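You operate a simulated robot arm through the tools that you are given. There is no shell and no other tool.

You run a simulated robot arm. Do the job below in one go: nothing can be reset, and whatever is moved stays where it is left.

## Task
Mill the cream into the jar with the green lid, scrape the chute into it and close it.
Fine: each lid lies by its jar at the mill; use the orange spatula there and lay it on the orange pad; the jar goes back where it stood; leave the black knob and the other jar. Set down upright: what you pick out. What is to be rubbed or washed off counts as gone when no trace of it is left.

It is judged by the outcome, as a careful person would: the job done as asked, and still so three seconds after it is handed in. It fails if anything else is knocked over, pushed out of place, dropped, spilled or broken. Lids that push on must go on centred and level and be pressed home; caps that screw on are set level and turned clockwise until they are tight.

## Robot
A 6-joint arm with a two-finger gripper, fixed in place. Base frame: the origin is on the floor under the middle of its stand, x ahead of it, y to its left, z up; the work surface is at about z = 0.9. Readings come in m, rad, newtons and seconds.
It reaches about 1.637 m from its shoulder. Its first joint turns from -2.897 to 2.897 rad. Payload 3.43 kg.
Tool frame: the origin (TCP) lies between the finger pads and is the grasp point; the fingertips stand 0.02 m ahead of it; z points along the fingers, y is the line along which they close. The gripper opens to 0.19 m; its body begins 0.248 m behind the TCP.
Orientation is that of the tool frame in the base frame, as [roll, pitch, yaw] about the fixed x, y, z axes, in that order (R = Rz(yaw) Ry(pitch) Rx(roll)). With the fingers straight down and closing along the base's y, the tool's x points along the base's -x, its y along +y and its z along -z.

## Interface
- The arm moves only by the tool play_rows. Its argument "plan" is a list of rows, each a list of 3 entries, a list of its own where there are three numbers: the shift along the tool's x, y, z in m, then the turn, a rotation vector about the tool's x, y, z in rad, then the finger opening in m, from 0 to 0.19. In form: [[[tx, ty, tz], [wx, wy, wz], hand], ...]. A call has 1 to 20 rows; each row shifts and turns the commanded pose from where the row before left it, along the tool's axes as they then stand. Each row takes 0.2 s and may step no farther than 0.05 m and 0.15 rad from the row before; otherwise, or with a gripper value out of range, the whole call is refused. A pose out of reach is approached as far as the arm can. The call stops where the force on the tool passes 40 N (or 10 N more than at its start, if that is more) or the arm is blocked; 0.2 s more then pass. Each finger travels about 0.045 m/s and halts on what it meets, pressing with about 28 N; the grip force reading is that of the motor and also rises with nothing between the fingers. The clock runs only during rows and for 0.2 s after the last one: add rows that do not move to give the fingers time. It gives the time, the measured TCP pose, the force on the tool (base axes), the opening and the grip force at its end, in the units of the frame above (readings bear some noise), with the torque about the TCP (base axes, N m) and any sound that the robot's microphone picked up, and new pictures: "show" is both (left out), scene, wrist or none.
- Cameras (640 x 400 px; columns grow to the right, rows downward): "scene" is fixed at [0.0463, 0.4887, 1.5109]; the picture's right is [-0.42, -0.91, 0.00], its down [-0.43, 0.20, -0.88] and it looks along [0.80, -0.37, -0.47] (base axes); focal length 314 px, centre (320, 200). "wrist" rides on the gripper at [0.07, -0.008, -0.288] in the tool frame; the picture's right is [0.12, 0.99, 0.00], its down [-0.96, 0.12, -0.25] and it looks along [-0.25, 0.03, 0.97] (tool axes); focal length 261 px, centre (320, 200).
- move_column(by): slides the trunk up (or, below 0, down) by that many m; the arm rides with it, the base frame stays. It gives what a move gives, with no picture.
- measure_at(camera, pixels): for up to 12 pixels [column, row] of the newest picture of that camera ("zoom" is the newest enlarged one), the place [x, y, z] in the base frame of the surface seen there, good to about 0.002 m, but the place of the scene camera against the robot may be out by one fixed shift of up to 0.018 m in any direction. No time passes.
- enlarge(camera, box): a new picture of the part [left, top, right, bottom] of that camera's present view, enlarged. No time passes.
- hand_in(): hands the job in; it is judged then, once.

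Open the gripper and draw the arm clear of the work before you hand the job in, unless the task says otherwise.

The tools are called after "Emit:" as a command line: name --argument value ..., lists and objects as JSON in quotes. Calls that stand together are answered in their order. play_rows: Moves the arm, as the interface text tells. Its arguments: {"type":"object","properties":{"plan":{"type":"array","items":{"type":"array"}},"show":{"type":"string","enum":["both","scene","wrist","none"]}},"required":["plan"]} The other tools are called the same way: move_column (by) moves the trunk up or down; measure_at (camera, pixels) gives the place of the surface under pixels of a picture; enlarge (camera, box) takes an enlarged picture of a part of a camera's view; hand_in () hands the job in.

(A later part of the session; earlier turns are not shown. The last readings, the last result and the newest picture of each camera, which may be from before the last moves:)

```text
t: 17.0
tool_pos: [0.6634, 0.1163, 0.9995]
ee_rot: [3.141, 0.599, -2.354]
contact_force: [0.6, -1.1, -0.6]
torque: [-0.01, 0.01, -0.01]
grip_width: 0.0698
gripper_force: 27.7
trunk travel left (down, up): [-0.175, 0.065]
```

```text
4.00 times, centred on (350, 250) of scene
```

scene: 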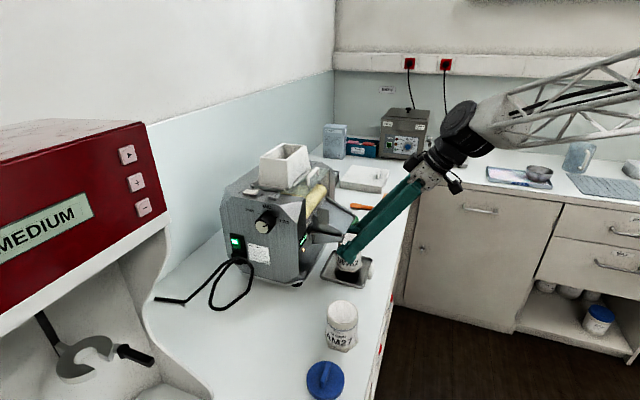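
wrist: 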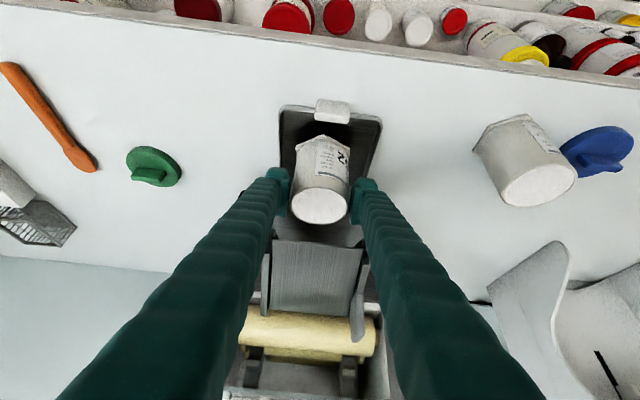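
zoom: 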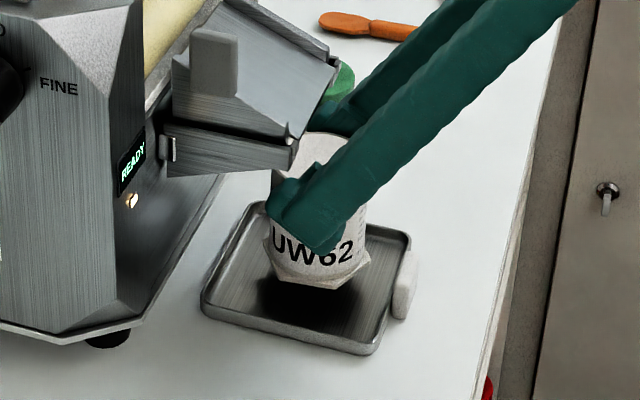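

Lip centre is at lateral offset ~3.5 mm from the jar centre; I correct that, shift 4 mm to the front, and lower the jar in small steps toward the tray floor.

Emit:
play_rows --plan '[[[0.0033, 0.0035, -0.00226], [0, 0, 0], 0.05], [[0.00339, 0, 0.00495], [0, 0, 0], 0.05], [[0.00339, 0, 0.00495], [0, 0, 0], 0.05], [[0.00113, 0, 0.00165], [0, 0, 0], 0.05], [[0, 0, 0], [0, 0, 0], 0.05]]' --show "both"

Emit:
enlarge --camera "scene" --box '[300, 200, 400, 300]'

Emit:
measure_at --camera "wrist" --pixels '[[320, 222], [320, 188], [320, 175], [320, 160], [320, 139], [318, 244]]'

```text
t: 18.2
tool_pos: [0.6586, 0.1168, 0.9856]
ee_rot: [3.139, 0.598, -2.355]
contact_force: [-0.4, 0.3, 0.0]
torque: [-0.01, 0.02, -0.01]
grip_width: 0.0697
gripper_force: 28.0
trunk travel left (down, up): [-0.175, 0.065]
```

scene: 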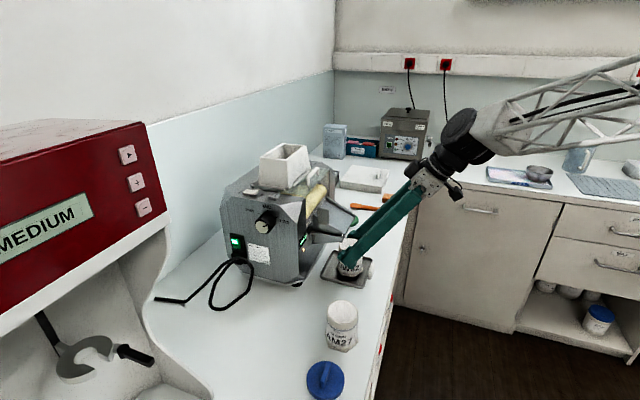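
wrist: 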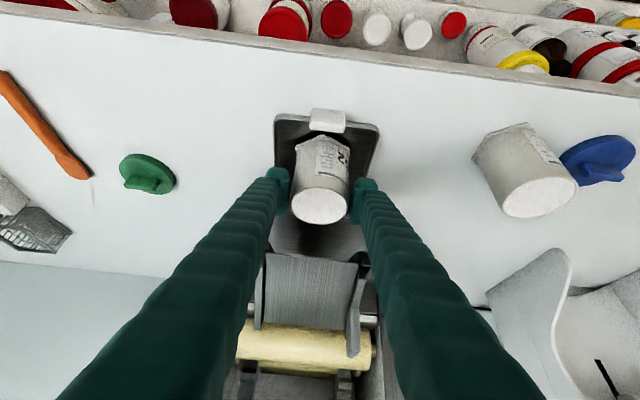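

```text
4.00 times, centred on (350, 250) of scene
```

zoom: 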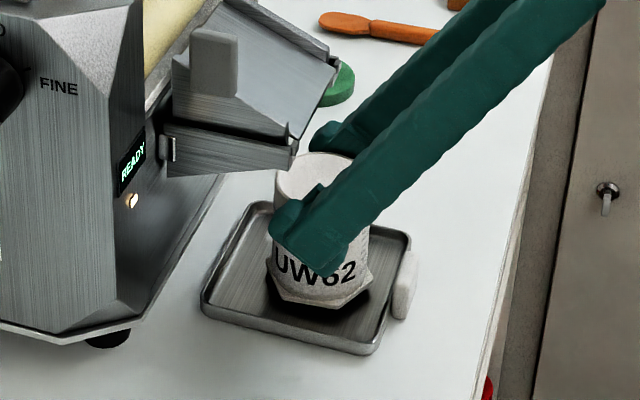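

```text
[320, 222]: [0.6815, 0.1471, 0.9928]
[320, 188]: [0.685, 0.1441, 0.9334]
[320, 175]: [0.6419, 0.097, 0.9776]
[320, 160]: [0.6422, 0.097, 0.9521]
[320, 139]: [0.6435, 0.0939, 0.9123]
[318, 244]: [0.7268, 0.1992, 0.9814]
```

Rim is at 0.993, so ~3–4 mm above the tray floor. I lower 3 mm more while checking force.

Emit:
play_rows --plan '[[[0.00113, 0, 0.00165], [0, 0, 0], 0.05], [[0.00085, 0, 0.00124], [0, 0, 0], 0.05], [[0, 0, 0], [0, 0, 0], 0.05]]' --show "wrist"

Emit:
measure_at --camera "wrist" --pixels '[[320, 222], [320, 175], [320, 160], [320, 139], [318, 255]]'

```text
t: 19.0
tool_pos: [0.6576, 0.1163, 0.9829]
ee_rot: [-3.141, 0.601, -2.356]
contact_force: [-0.2, 0.3, -0.8]
torque: [0.0, -0.01, 0.01]
grip_width: 0.0696
gripper_force: 28.2
trunk travel left (down, up): [-0.175, 0.065]
```

wrist: 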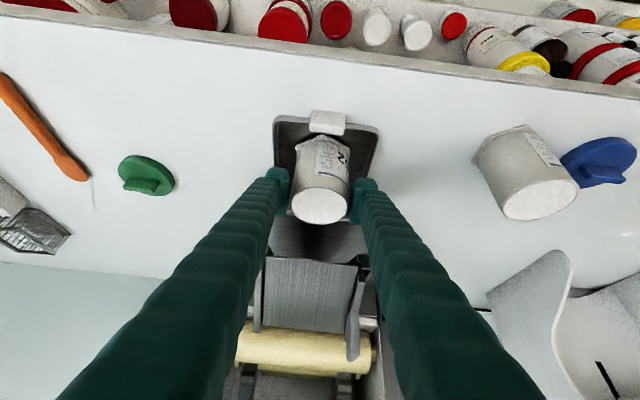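

```text
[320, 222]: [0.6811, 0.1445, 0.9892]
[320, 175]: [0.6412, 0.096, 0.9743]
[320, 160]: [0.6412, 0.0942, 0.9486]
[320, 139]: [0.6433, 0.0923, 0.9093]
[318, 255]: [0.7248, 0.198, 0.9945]
```

The jar is practically on the tray floor (rim 0.989). I lower 1 mm more and open the fingers gently.

Emit:
play_rows --plan '[[[0.00056, 0, 0.00083], [0, 0, 0], 0.05], [[0, 0, 0], [0, 0, 0], 0.08], [[0, 0, 0], [0, 0, 0], 0.11], [[0, 0, 0], [0, 0, 0], 0.11], [[0, 0, 0], [0, 0, 0], 0.11]]'

Emit:
enlarge --camera "scene" --box '[300, 200, 400, 300]'

```text
t: 20.2
tool_pos: [0.6579, 0.1159, 0.9797]
ee_rot: [3.141, 0.601, -2.354]
contact_force: [-0.1, -0.5, 0.3]
torque: [0.0, 0.0, 0.01]
grip_width: 0.1099
gripper_force: 0.1
trunk travel left (down, up): [-0.175, 0.065]
```

scene: 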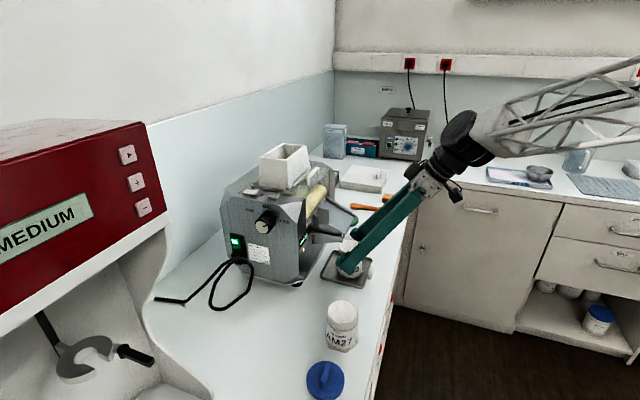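
wrist: 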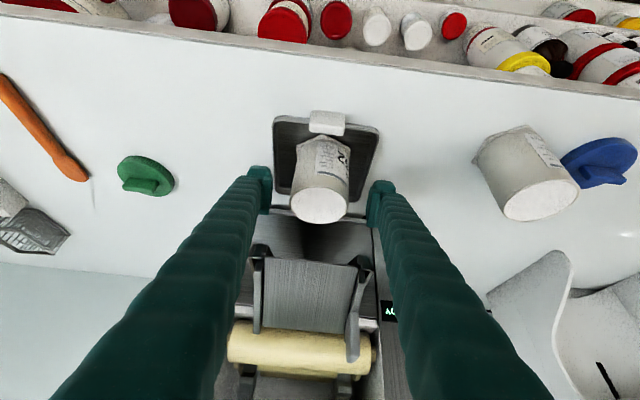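

```text
4.00 times, centred on (350, 250) of scene
```

zoom: 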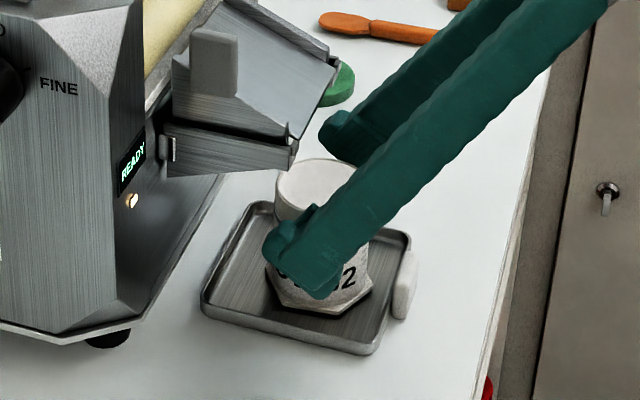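

The jar stands released and upright in the tray. I withdraw along the tool axis (forward-up) and check.

Emit:
play_rows --plan '[[[0, 0, -0.03], [0, 0, 0], 0.11], [[0, 0, -0.04], [0, 0, 0], 0.11], [[0, 0, -0.045], [0, 0, 0], 0.11], [[0, 0, -0.045], [0, 0, 0], 0.11], [[0, 0, -0.045], [0, 0, 0], 0.11]]'

Emit:
enlarge --camera "wrist" --box '[250, 100, 390, 300]'

Emit:
enlarge --camera "scene" --box '[300, 200, 400, 300]'

```text
t: 21.4
tool_pos: [0.5748, 0.035, 1.1482]
ee_rot: [3.141, 0.6, -2.354]
contact_force: [0.4, -0.6, -0.2]
torque: [0.05, 0.1, 0.07]
grip_width: 0.11
gripper_force: 0.2
trunk travel left (down, up): [-0.175, 0.065]
```

scene: 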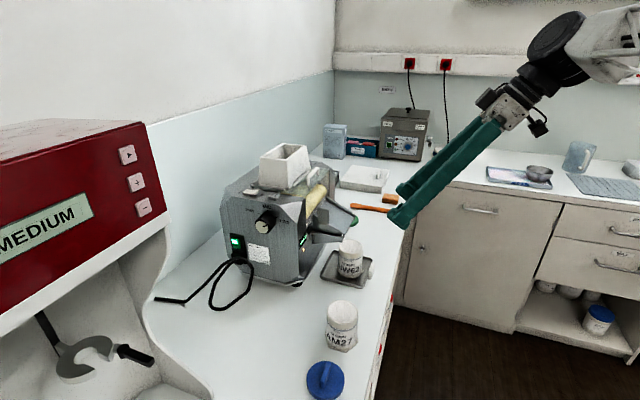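
wrist: 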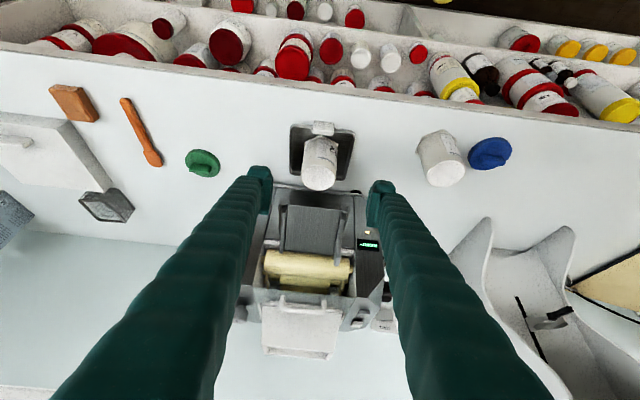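

```text
2.00 times, centred on (320, 200) of wrist
```

zoom: 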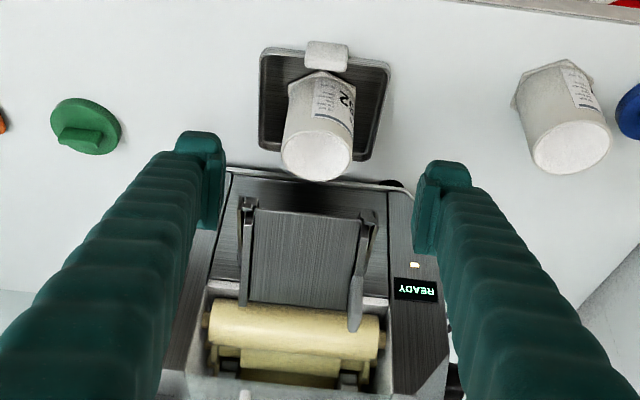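

```text
4.00 times, centred on (350, 250) of scene
```

zoom: 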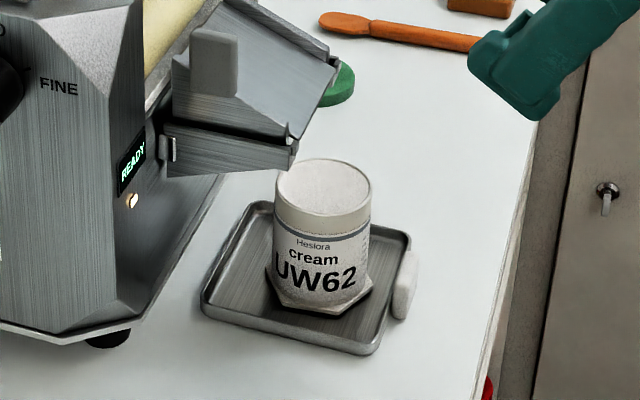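

I verify the jar's rim position relative to the lip with measurements.

Emit:
measure_at --camera "zoom" --pixels '[[270, 100], [520, 100]]'

Emit:
enlarge --camera "wrist" --box '[280, 120, 360, 215]'

```text
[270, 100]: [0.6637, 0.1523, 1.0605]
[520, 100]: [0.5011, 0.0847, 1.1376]
```

```text
4.21 times, centred on (320, 168) of wrist
```

zoom: 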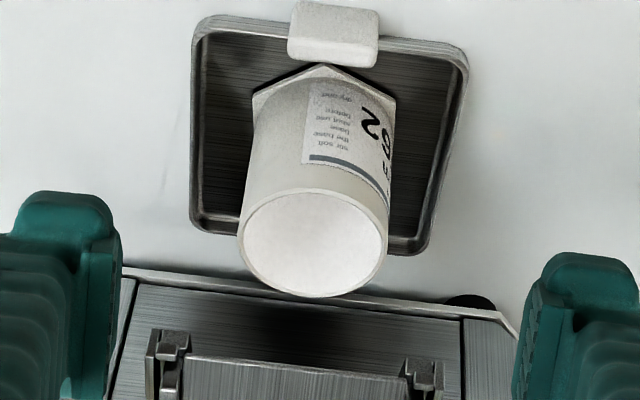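

Emit:
measure_at --camera "zoom" --pixels '[[242, 240], [384, 245], [312, 295], [312, 191], [262, 202], [362, 204], [258, 280], [370, 282], [192, 357], [400, 378], [297, 366], [297, 385]]'

```text
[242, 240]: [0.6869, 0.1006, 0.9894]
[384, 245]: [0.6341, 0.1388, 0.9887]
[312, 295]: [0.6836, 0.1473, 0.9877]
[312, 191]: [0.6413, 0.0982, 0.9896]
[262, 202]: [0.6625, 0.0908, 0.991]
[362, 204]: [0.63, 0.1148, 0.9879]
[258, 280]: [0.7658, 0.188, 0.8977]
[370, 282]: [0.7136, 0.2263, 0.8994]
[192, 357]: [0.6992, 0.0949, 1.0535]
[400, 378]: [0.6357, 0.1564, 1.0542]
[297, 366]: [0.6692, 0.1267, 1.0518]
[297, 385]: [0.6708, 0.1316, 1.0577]
```

Jar centre is (0.661,0.121), about 8 mm in front of the lip edge and laterally within 2 mm, so the lip is well inside the opening. Now I raise the arm, close the fingers and bring the gripper upright before heading to the START button.

Emit:
play_rows --plan '[[[-0.02118, 0, -0.03095], [0, 0, 0], 0.11], [[-0.02118, 0, -0.03095], [0, 0, 0], 0.11], [[-0.02118, 0, -0.03095], [0, 0, 0], 0.08], [[-0.02118, 0, -0.03095], [0, 0, 0], 0.06], [[0, 0, 0], [0, 0.12, 0], 0.04], [[0, 0, 0], [0, 0.12, 0], 0.02], [[0, 0, 0], [0, 0.12, 0], 0.0], [[0, 0, 0], [0, 0.12, 0], 0.0], [[0, 0, 0], [0, 0.12, 0], 0.0]]'

```text
t: 23.4
tool_pos: [0.5755, 0.0334, 1.3003]
ee_rot: [-3.141, -0.002, -2.356]
contact_force: [-0.8, -0.2, 0.6]
torque: [0.13, -0.19, -0.01]
grip_width: 0.0001
gripper_force: 25.2
trunk travel left (down, up): [-0.175, 0.065]
```

scene: 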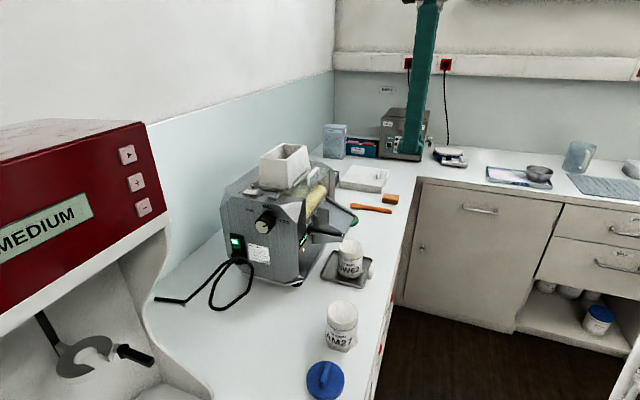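
wrist: 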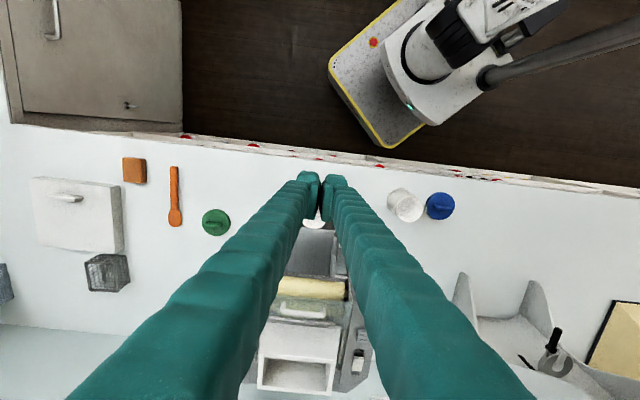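

Before passing near the hopper I measure its top rim and the button more exactly.

Emit:
measure_at --camera "wrist" --pixels '[[265, 358], [258, 391], [339, 362], [334, 392], [338, 330], [361, 334], [364, 340], [357, 362], [318, 312], [303, 312]]'

Emit:
measure_at --camera "scene" --pixels '[[262, 158], [288, 144], [309, 152], [284, 168], [292, 197], [268, 192], [261, 230]]'

Emit:
enlarge --camera "scene" --box '[220, 135, 350, 285]'

```text
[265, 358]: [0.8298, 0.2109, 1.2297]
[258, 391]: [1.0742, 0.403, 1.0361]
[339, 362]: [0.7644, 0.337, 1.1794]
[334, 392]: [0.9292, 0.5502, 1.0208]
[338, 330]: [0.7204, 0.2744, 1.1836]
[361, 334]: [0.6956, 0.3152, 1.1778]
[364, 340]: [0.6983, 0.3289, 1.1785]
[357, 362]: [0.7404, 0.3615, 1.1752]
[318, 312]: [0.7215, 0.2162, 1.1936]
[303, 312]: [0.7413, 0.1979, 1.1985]
```

```text
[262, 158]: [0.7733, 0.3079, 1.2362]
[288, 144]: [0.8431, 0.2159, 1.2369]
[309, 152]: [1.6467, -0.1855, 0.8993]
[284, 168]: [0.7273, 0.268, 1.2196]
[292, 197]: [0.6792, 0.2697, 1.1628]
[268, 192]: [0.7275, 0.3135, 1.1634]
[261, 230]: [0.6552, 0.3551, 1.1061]
```

```text
2.67 times, centred on (285, 210) of scene
```

zoom: 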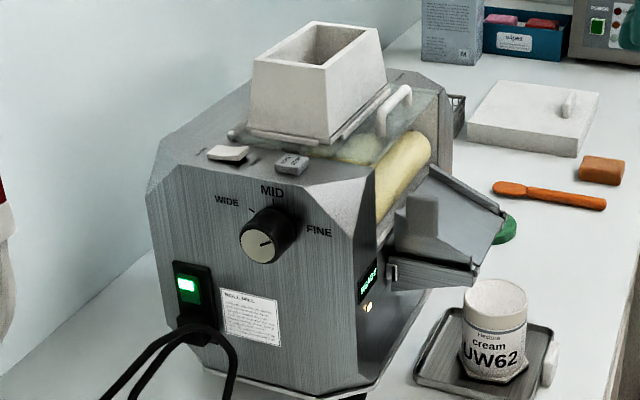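

The hopper side is ~6 cm from the button, so there is room. I move the closed fingers above the START button at z 1.30.

Emit:
play_rows --plan '[[[-0.04103, 0.01687, 0], [0, 0, 0], 0.0], [[-0.04103, 0.01687, 0], [0, 0, 0], 0.0], [[-0.04103, 0.01687, 0], [0, 0, 0], 0.0], [[-0.04103, 0.01687, 0], [0, 0, 0], 0.0], [[-0.04103, 0.01687, 0], [0, 0, 0], 0.0], [[-0.04103, 0.01687, 0], [0, 0, 0], 0.0], [[-0.04103, 0.01687, 0], [0, 0, 0], 0.0]]'

Emit:
enlarge --camera "wrist" --box '[260, 130, 400, 280]'

Emit:
enlarge --camera "scene" --box '[220, 100, 350, 250]'

```text
t: 25.0
tool_pos: [0.694, 0.32, 1.2998]
ee_rot: [3.141, 0.0, -2.355]
contact_force: [-0.3, -0.9, 0.0]
torque: [0.16, -0.12, -0.02]
grip_width: 0.0
gripper_force: 27.8
trunk travel left (down, up): [-0.175, 0.065]
```

scene: 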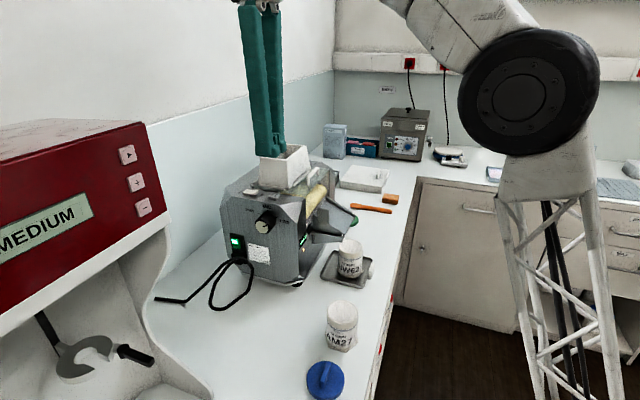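
wrist: 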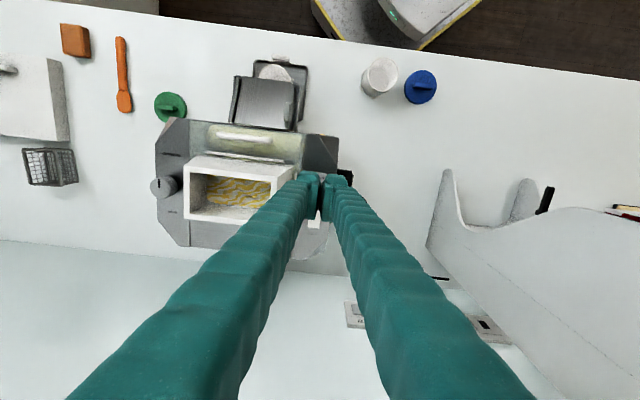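

```text
2.67 times, centred on (330, 205) of wrist
```

zoom: 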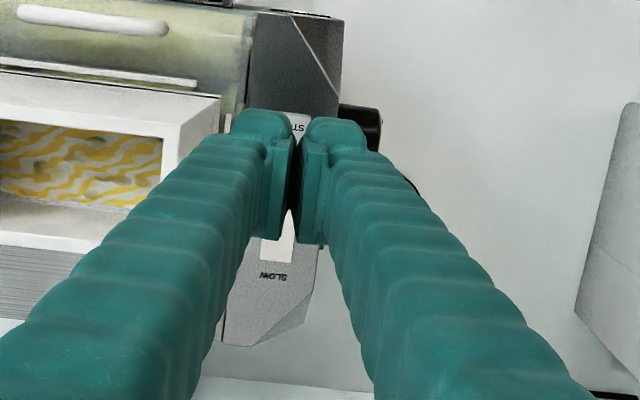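

```text
2.67 times, centred on (285, 175) of scene
```

zoom: 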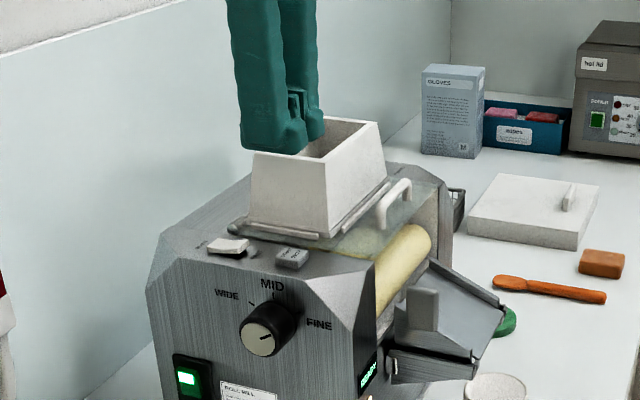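

The "ST…" of the button is just visible at zoom (300,128). I measure it to confirm the button's position against the finger position.

Emit:
measure_at --camera "wrist" --pixels '[[315, 175], [318, 173], [319, 178], [320, 182], [318, 222], [315, 230], [312, 236]]'

Emit:
measure_at --camera "scene" --pixels '[[292, 197], [289, 194], [296, 197], [290, 199], [271, 193], [266, 191]]'

Emit:
enlarge --camera "scene" --box '[240, 170, 320, 220]'

```text
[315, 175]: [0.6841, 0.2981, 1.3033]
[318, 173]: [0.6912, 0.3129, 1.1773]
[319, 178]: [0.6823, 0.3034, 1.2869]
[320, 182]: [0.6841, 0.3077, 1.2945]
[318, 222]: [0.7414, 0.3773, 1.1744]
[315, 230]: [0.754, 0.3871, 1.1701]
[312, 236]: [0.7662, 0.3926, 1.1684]
```

```text
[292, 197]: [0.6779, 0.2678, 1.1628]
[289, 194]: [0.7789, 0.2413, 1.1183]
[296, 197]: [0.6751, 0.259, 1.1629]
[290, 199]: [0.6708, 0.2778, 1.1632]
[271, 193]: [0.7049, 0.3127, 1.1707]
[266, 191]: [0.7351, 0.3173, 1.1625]
```

```text
8.00 times, centred on (280, 195) of scene
```

zoom: 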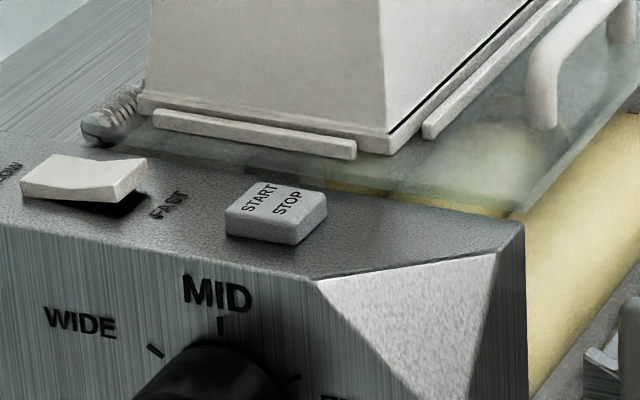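

The fingers are over the button (front edge seen at (0.691,0.313), centre ≈(0.694,0.320), top 1.178). I descend to just above it.

Emit:
play_rows --plan '[[[0, 0, 0.03], [0, 0, 0], 0.0], [[0, 0, 0.03], [0, 0, 0], 0.0], [[0, 0, 0.03], [0, 0, 0], 0.0]]'

Emit:
enlarge --camera "scene" --box '[240, 150, 350, 270]'

```text
t: 25.8
tool_pos: [0.6963, 0.3217, 1.2099]
ee_rot: [3.141, 0.0, -2.355]
contact_force: [-0.7, 0.2, 0.9]
torque: [0.01, -0.06, 0.02]
grip_width: 0.0
gripper_force: 28.6
trunk travel left (down, up): [-0.175, 0.065]
```

scene: 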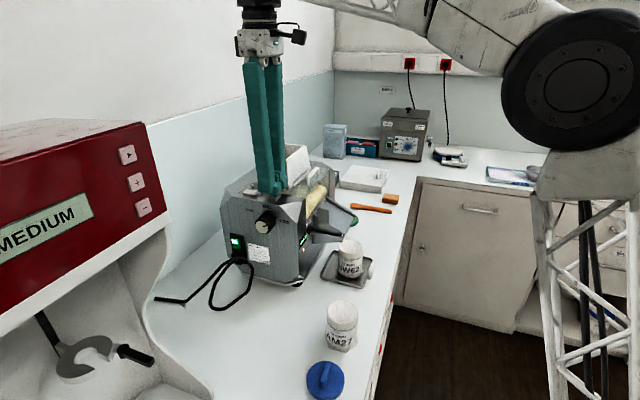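
wrist: 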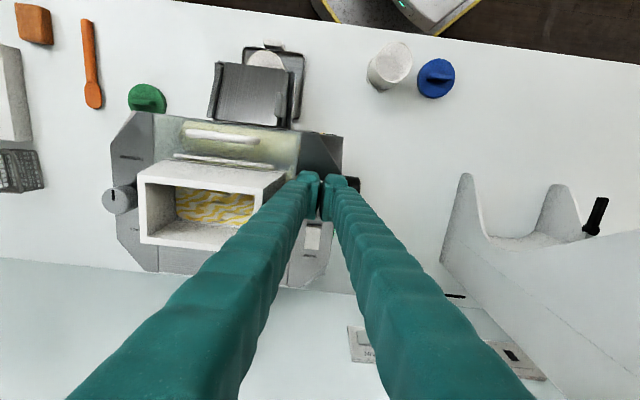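

```text
3.33 times, centred on (295, 210) of scene
```

zoom: 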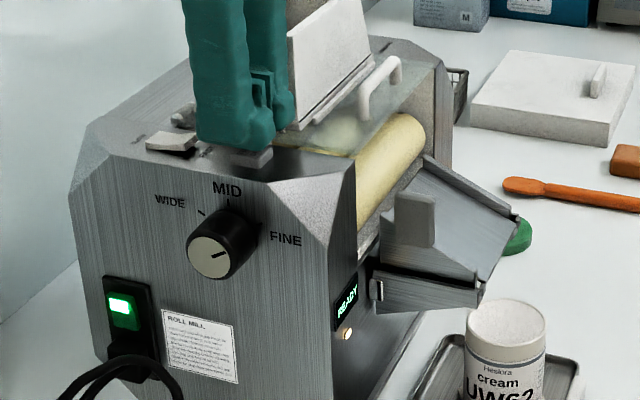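

The tips are just above the button, and the button's front face shows slightly ahead of them; I shift 6 mm to the front and press down in small steps.

Emit:
play_rows --plan '[[[0.006, 0, 0], [0, 0, 0], 0.0], [[0, 0, 0.006], [0, 0, 0], 0.0], [[0, 0, 0.004], [0, 0, 0], 0.0], [[0, 0, 0.003], [0, 0, 0], 0.0], [[0, 0, 0.003], [0, 0, 0], 0.0]]' --show "scene"

Emit:
enlarge --camera "scene" --box '[240, 150, 350, 270]'

```text
t: 27.0
tool_pos: [0.6894, 0.318, 1.1942]
ee_rot: [3.141, 0.0, -2.355]
contact_force: [1.2, -0.3, 3.0]
torque: [0.02, -0.03, -0.02]
grip_width: 0.0
gripper_force: 27.8
trunk travel left (down, up): [-0.175, 0.065]
heard: click
```

scene: 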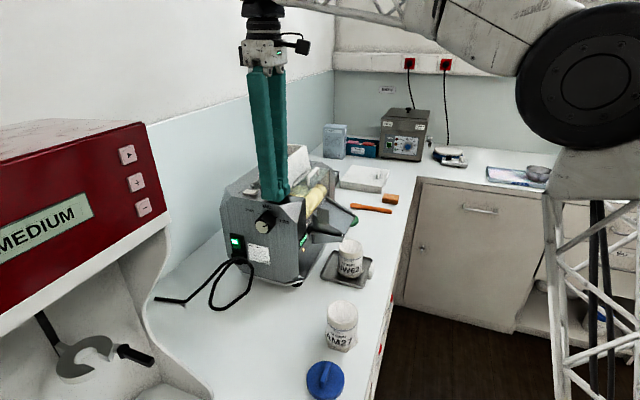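

```text
3.33 times, centred on (295, 210) of scene
```

zoom: 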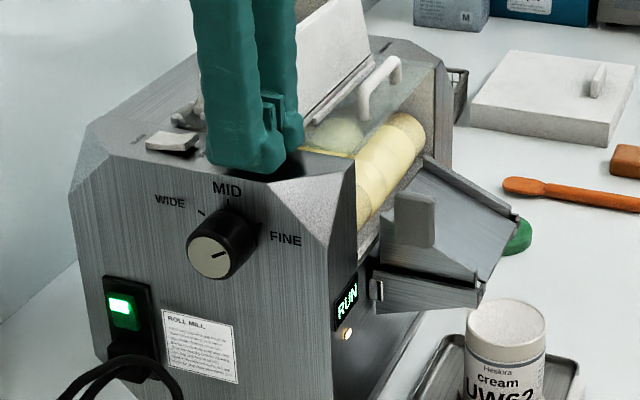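

A click was heard and the display reads RUN. I lift the fingers straight off the button and watch the milling.

Emit:
play_rows --plan '[[[0, 0, -0.02], [0, 0, 0], 0.0], [[0, 0, -0.04], [0, 0, 0], 0.0], [[0, 0, -0.04], [0, 0, 0], 0.0], [[0, 0, 0], [0, 0, 0], 0.0], [[0, 0, 0], [0, 0, 0], 0.0]]'

Emit:
enlarge --camera "scene" --box '[280, 170, 390, 290]'

```text
t: 28.2
tool_pos: [0.6917, 0.3173, 1.2938]
ee_rot: [-3.14, 0.001, -2.355]
contact_force: [-0.2, -0.2, 0.3]
torque: [0.02, -0.05, 0.0]
grip_width: 0.0
gripper_force: 28.4
trunk travel left (down, up): [-0.175, 0.065]
```

scene: 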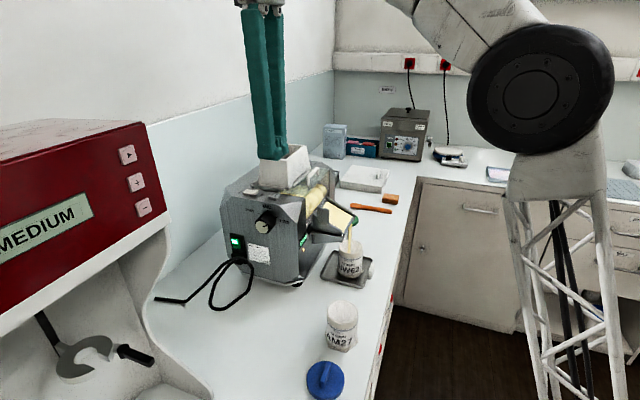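
wrist: 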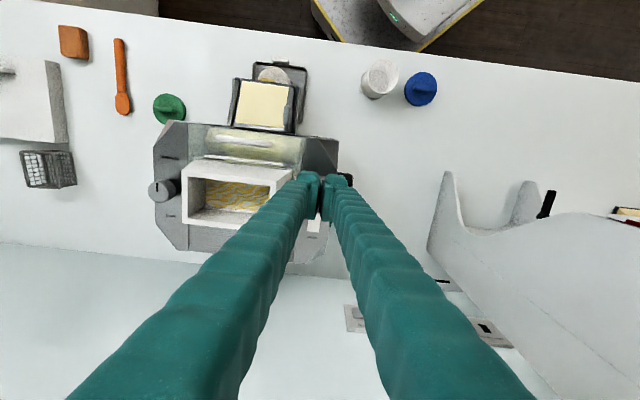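

```text
3.33 times, centred on (335, 230) of scene
```

zoom: 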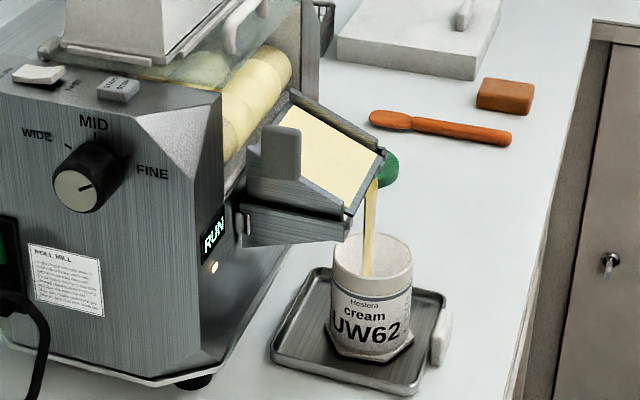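

The stream falls well inside the jar. I stay near the button and wait, watching the hopper and display.

Emit:
play_rows --plan '[[[0, 0, 0], [0, 0, 0], 0.0], [[0, 0, 0], [0, 0, 0], 0.0], [[0, 0, 0], [0, 0, 0], 0.0], [[0, 0, 0], [0, 0, 0], 0.0], [[0, 0, 0], [0, 0, 0], 0.0], [[0, 0, 0], [0, 0, 0], 0.0], [[0, 0, 0], [0, 0, 0], 0.0], [[0, 0, 0], [0, 0, 0], 0.0]]'

Emit:
enlarge --camera "scene" --box '[280, 170, 390, 290]'

Emit:
enlarge --camera "wrist" --box '[150, 50, 330, 270]'

```text
t: 30.0
tool_pos: [0.6927, 0.3179, 1.2942]
ee_rot: [3.141, 0.0, -2.355]
contact_force: [-0.5, 0.4, -0.4]
torque: [-0.02, 0.0, 0.0]
grip_width: 0.0001
gripper_force: 27.9
trunk travel left (down, up): [-0.175, 0.065]
```

scene: 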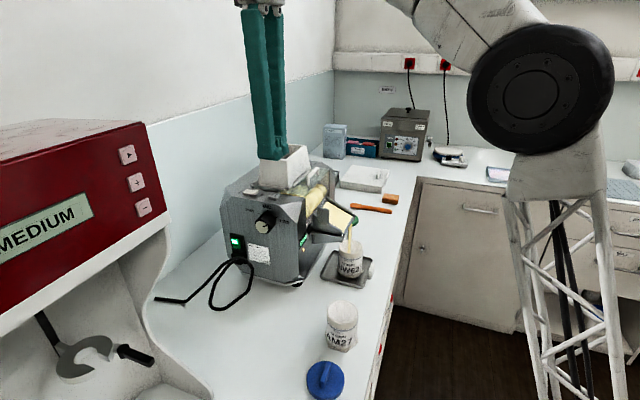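
wrist: 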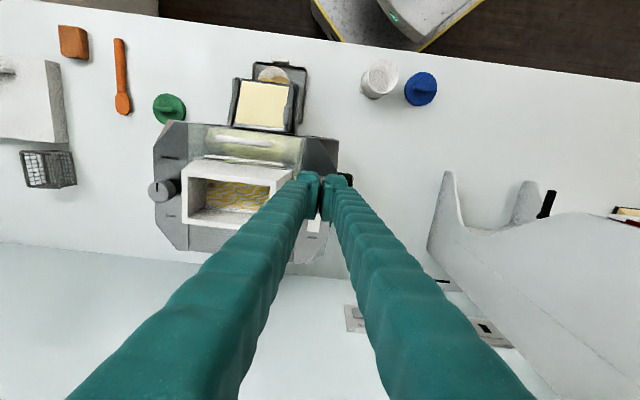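

```text
3.33 times, centred on (335, 230) of scene
```

zoom: 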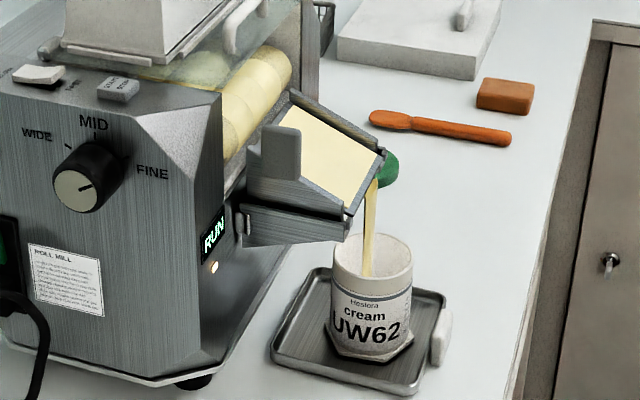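

```text
1.82 times, centred on (240, 160) of wrist
```

zoom: 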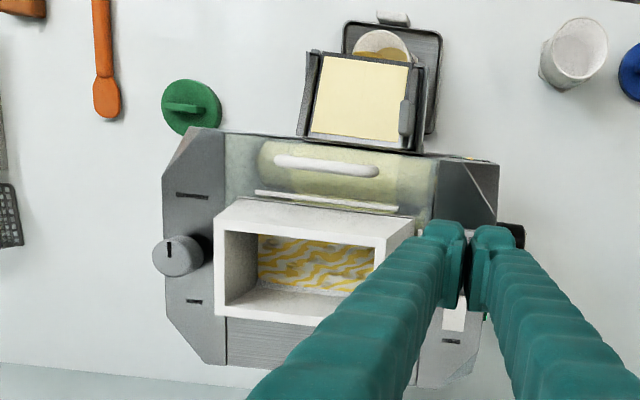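

Cream still shows in the hopper and the mill runs; I wait another 4 s.

Emit:
play_rows --plan '[[[0, 0, 0], [0, 0, 0], 0.0], [[0, 0, 0], [0, 0, 0], 0.0], [[0, 0, 0], [0, 0, 0], 0.0], [[0, 0, 0], [0, 0, 0], 0.0], [[0, 0, 0], [0, 0, 0], 0.0], [[0, 0, 0], [0, 0, 0], 0.0], [[0, 0, 0], [0, 0, 0], 0.0], [[0, 0, 0], [0, 0, 0], 0.0], [[0, 0, 0], [0, 0, 0], 0.0], [[0, 0, 0], [0, 0, 0], 0.0], [[0, 0, 0], [0, 0, 0], 0.0], [[0, 0, 0], [0, 0, 0], 0.0], [[0, 0, 0], [0, 0, 0], 0.0], [[0, 0, 0], [0, 0, 0], 0.0], [[0, 0, 0], [0, 0, 0], 0.0], [[0, 0, 0], [0, 0, 0], 0.0], [[0, 0, 0], [0, 0, 0], 0.0], [[0, 0, 0], [0, 0, 0], 0.0], [[0, 0, 0], [0, 0, 0], 0.0], [[0, 0, 0], [0, 0, 0], 0.0]]'

Emit:
enlarge --camera "scene" --box '[280, 170, 390, 290]'

Emit:
enlarge --camera "wrist" --box '[150, 50, 330, 270]'

```text
t: 34.2
tool_pos: [0.6913, 0.3162, 1.2934]
ee_rot: [-3.142, 0.0, -2.354]
contact_force: [-0.4, -0.3, 1.2]
torque: [-0.01, -0.01, -0.02]
grip_width: 0.0
gripper_force: 27.6
trunk travel left (down, up): [-0.175, 0.065]
```

scene: 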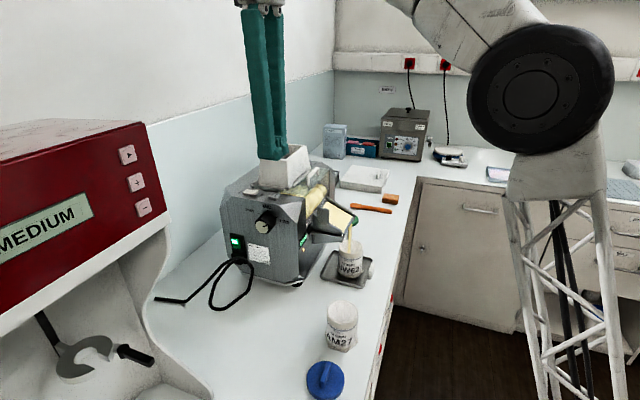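
wrist: 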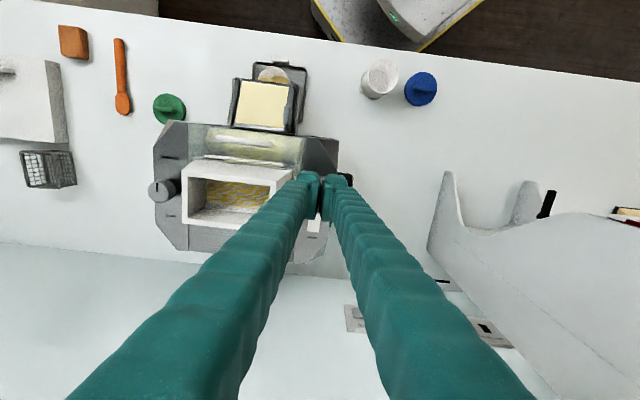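

```text
3.33 times, centred on (335, 230) of scene
```

zoom: 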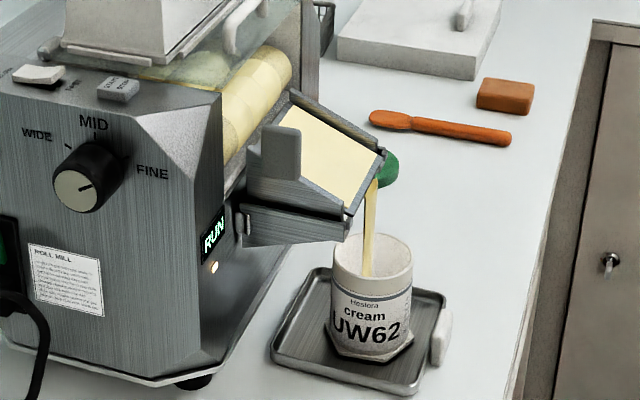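

```text
1.82 times, centred on (240, 160) of wrist
```

zoom: 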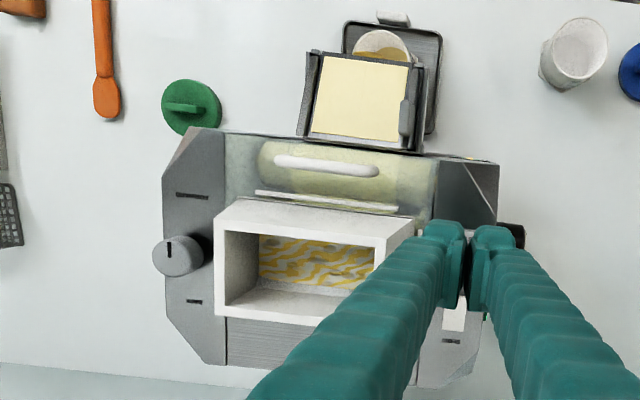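

I track the cream level in the hopper by measuring its depth.

Emit:
measure_at --camera "wrist" --pixels '[[234, 194], [250, 196], [215, 192], [270, 75], [268, 72]]'

Emit:
play_rows --plan '[[[0, 0, 0], [0, 0, 0], 0.0], [[0, 0, 0], [0, 0, 0], 0.0], [[0, 0, 0], [0, 0, 0], 0.0], [[0, 0, 0], [0, 0, 0], 0.0], [[0, 0, 0], [0, 0, 0], 0.0], [[0, 0, 0], [0, 0, 0], 0.0], [[0, 0, 0], [0, 0, 0], 0.0], [[0, 0, 0], [0, 0, 0], 0.0], [[0, 0, 0], [0, 0, 0], 0.0], [[0, 0, 0], [0, 0, 0], 0.0], [[0, 0, 0], [0, 0, 0], 0.0], [[0, 0, 0], [0, 0, 0], 0.0], [[0, 0, 0], [0, 0, 0], 0.0], [[0, 0, 0], [0, 0, 0], 0.0], [[0, 0, 0], [0, 0, 0], 0.0], [[0, 0, 0], [0, 0, 0], 0.0], [[0, 0, 0], [0, 0, 0], 0.0], [[0, 0, 0], [0, 0, 0], 0.0], [[0, 0, 0], [0, 0, 0], 0.0], [[0, 0, 0], [0, 0, 0], 0.0]]'

Emit:
measure_at --camera "wrist" --pixels '[[234, 194], [250, 196], [215, 192], [270, 75], [268, 72]]'

Emit:
enlarge --camera "scene" --box '[280, 170, 390, 290]'

Emit:
enlarge --camera "wrist" --box '[150, 50, 330, 270]'

```text
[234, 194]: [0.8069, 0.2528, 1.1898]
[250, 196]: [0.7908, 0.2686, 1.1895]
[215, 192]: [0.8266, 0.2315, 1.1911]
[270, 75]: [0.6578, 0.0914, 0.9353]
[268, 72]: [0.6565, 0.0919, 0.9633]
```

```text
t: 38.4
tool_pos: [0.6911, 0.3154, 1.2946]
ee_rot: [3.141, -0.001, -2.355]
contact_force: [-0.2, 0.7, -0.6]
torque: [-0.01, -0.01, 0.0]
grip_width: 0.0
gripper_force: 28.1
trunk travel left (down, up): [-0.175, 0.065]
```

scene: 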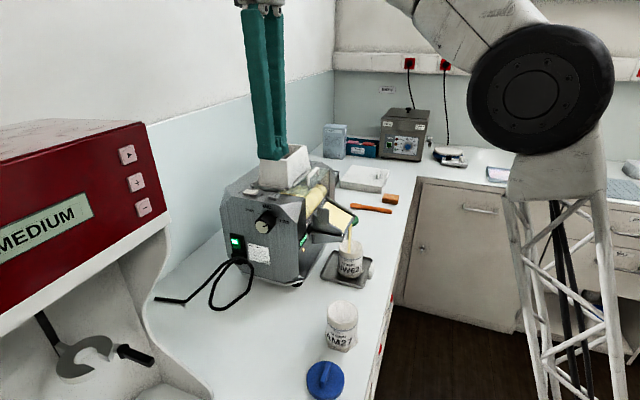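
wrist: 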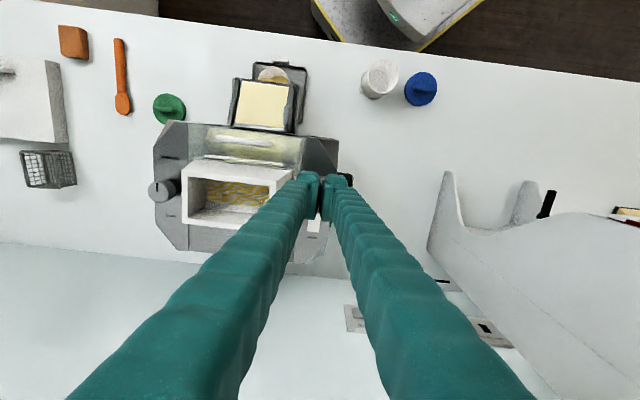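

```text
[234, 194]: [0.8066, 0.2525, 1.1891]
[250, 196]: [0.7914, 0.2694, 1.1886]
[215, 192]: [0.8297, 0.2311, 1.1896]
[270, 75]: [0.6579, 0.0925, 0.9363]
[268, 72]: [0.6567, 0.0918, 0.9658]
```

```text
3.33 times, centred on (335, 230) of scene
```

zoom: 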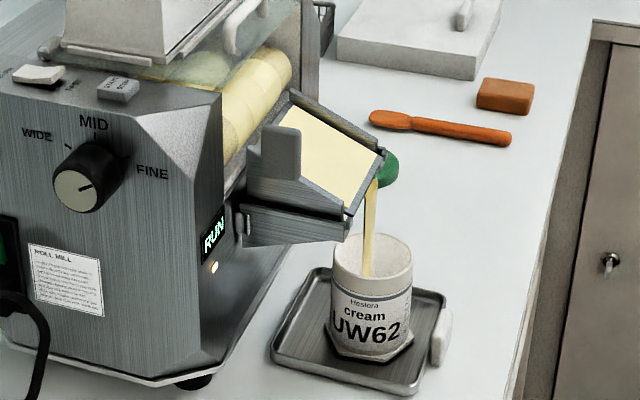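

```text
1.82 times, centred on (240, 160) of wrist
```

zoom: 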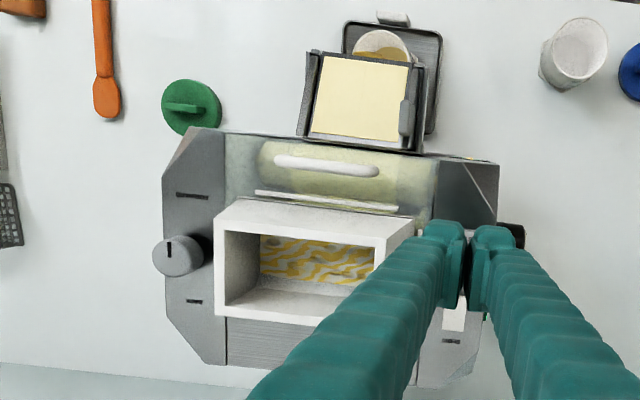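

The level drops slowly (≈1 mm per 4 s). I keep waiting in longer stretches.

Emit:
play_rows --plan '[[[0, 0, 0], [0, 0, 0], 0.0], [[0, 0, 0], [0, 0, 0], 0.0], [[0, 0, 0], [0, 0, 0], 0.0], [[0, 0, 0], [0, 0, 0], 0.0], [[0, 0, 0], [0, 0, 0], 0.0], [[0, 0, 0], [0, 0, 0], 0.0], [[0, 0, 0], [0, 0, 0], 0.0], [[0, 0, 0], [0, 0, 0], 0.0], [[0, 0, 0], [0, 0, 0], 0.0], [[0, 0, 0], [0, 0, 0], 0.0], [[0, 0, 0], [0, 0, 0], 0.0], [[0, 0, 0], [0, 0, 0], 0.0], [[0, 0, 0], [0, 0, 0], 0.0], [[0, 0, 0], [0, 0, 0], 0.0], [[0, 0, 0], [0, 0, 0], 0.0], [[0, 0, 0], [0, 0, 0], 0.0], [[0, 0, 0], [0, 0, 0], 0.0], [[0, 0, 0], [0, 0, 0], 0.0], [[0, 0, 0], [0, 0, 0], 0.0], [[0, 0, 0], [0, 0, 0], 0.0]]' --show "none"

Emit:
play_rows --plan '[[[0, 0, 0], [0, 0, 0], 0.0], [[0, 0, 0], [0, 0, 0], 0.0], [[0, 0, 0], [0, 0, 0], 0.0], [[0, 0, 0], [0, 0, 0], 0.0], [[0, 0, 0], [0, 0, 0], 0.0], [[0, 0, 0], [0, 0, 0], 0.0], [[0, 0, 0], [0, 0, 0], 0.0], [[0, 0, 0], [0, 0, 0], 0.0], [[0, 0, 0], [0, 0, 0], 0.0], [[0, 0, 0], [0, 0, 0], 0.0], [[0, 0, 0], [0, 0, 0], 0.0], [[0, 0, 0], [0, 0, 0], 0.0], [[0, 0, 0], [0, 0, 0], 0.0], [[0, 0, 0], [0, 0, 0], 0.0], [[0, 0, 0], [0, 0, 0], 0.0], [[0, 0, 0], [0, 0, 0], 0.0], [[0, 0, 0], [0, 0, 0], 0.0], [[0, 0, 0], [0, 0, 0], 0.0], [[0, 0, 0], [0, 0, 0], 0.0], [[0, 0, 0], [0, 0, 0], 0.0]]'

Emit:
measure_at --camera "wrist" --pixels '[[234, 194], [250, 196], [215, 192], [270, 75], [268, 72]]'

Emit:
enlarge --camera "scene" --box '[280, 170, 390, 290]'

Emit:
enlarge --camera "wrist" --box '[150, 50, 330, 270]'

```text
t: 42.6
tool_pos: [0.6913, 0.3164, 1.294]
ee_rot: [-3.14, -0.001, -2.356]
contact_force: [0.3, -0.5, -0.3]
torque: [-0.01, -0.01, 0.01]
grip_width: 0.0
gripper_force: 27.6
trunk travel left (down, up): [-0.175, 0.065]
```

```text
t: 46.8
tool_pos: [0.6919, 0.3164, 1.2942]
ee_rot: [-3.141, -0.001, -2.354]
contact_force: [0.5, 0.2, 0.3]
torque: [-0.02, -0.01, 0.01]
grip_width: 0.0
gripper_force: 28.3
trunk travel left (down, up): [-0.175, 0.065]
```

scene: 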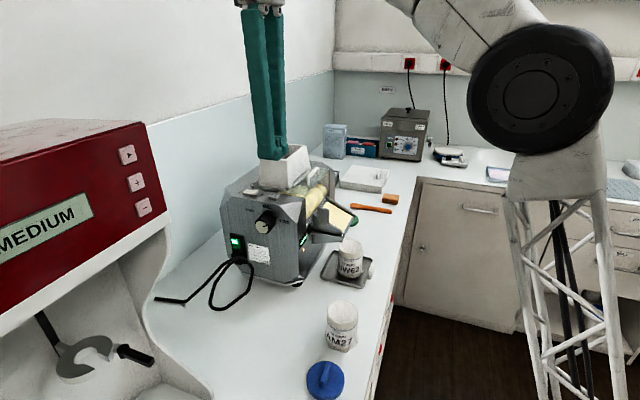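
wrist: 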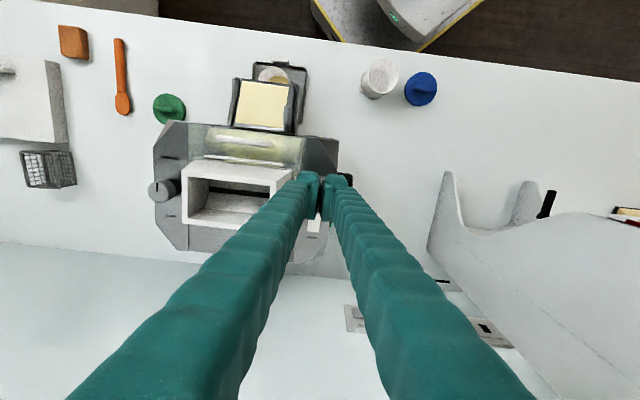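

```text
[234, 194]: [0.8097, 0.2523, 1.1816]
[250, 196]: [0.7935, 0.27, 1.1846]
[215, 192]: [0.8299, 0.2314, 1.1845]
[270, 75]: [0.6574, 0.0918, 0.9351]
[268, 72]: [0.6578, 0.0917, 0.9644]
```

```text
3.33 times, centred on (335, 230) of scene
```

zoom: 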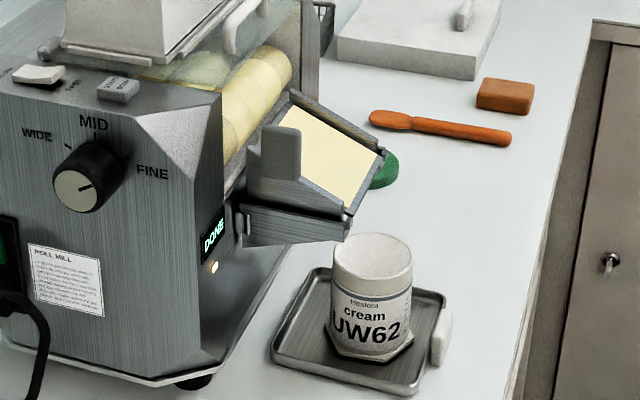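

```text
1.82 times, centred on (240, 160) of wrist
```

zoom: 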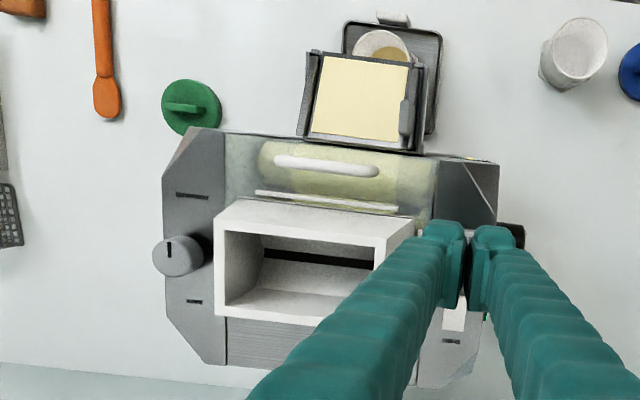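

The display reads DONE, the hopper is empty, and a film of cream covers the chute plate. Now I go fetch the orange spatula: first move to the front of the mill, then sideways to above the spatula handle at about (0.927,-0.142).

Emit:
play_rows --plan '[[[0.04, 0, 0], [0, 0, 0], 0.0], [[0.04, 0, 0], [0, 0, 0], 0.0], [[0.04, 0, 0], [0, 0, 0], 0.02], [[0.039, 0, 0], [0, 0, 0], 0.04], [[0, -0.0445, 0], [0, 0, 0], 0.05], [[0, -0.0445, 0], [0, 0, 0], 0.05], [[0, -0.0445, 0], [0, 0, 0], 0.05], [[0, -0.0445, 0], [0, 0, 0], 0.05], [[0, -0.0445, 0], [0, 0, 0], 0.05], [[0, -0.0445, 0], [0, 0, 0], 0.05], [[0, -0.0445, 0], [0, 0, 0], 0.05], [[0, -0.0445, 0], [0, 0, 0], 0.05], [[0, -0.0445, 0], [0, 0, 0], 0.05], [[0, -0.0445, 0], [0, 0, 0], 0.05], [[0, -0.0445, 0], [0, 0, 0], 0.05]]'

Emit:
enlarge --camera "scene" --box '[280, 170, 390, 290]'

```text
t: 50.0
tool_pos: [0.8918, -0.1383, 1.2367]
ee_rot: [-3.134, 0.005, -2.356]
contact_force: [-0.4, 0.5, 0.7]
torque: [-0.12, -0.12, 0.01]
grip_width: 0.05
gripper_force: 0.1
out of reach, approached as far as the arm can: row 12, 13, 14, 15
trunk travel left (down, up): [-0.175, 0.065]
```

scene: 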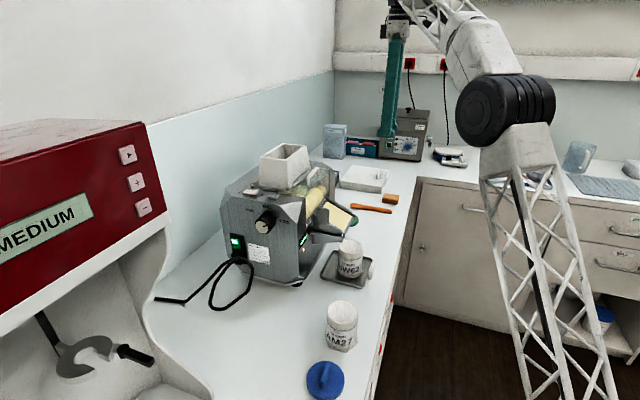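
wrist: 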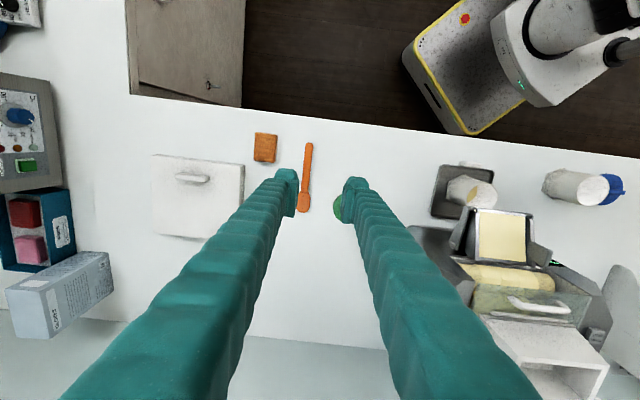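

```text
3.33 times, centred on (335, 230) of scene
```

zoom: 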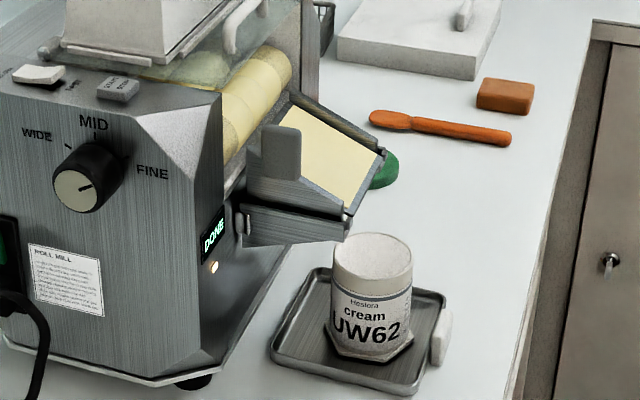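

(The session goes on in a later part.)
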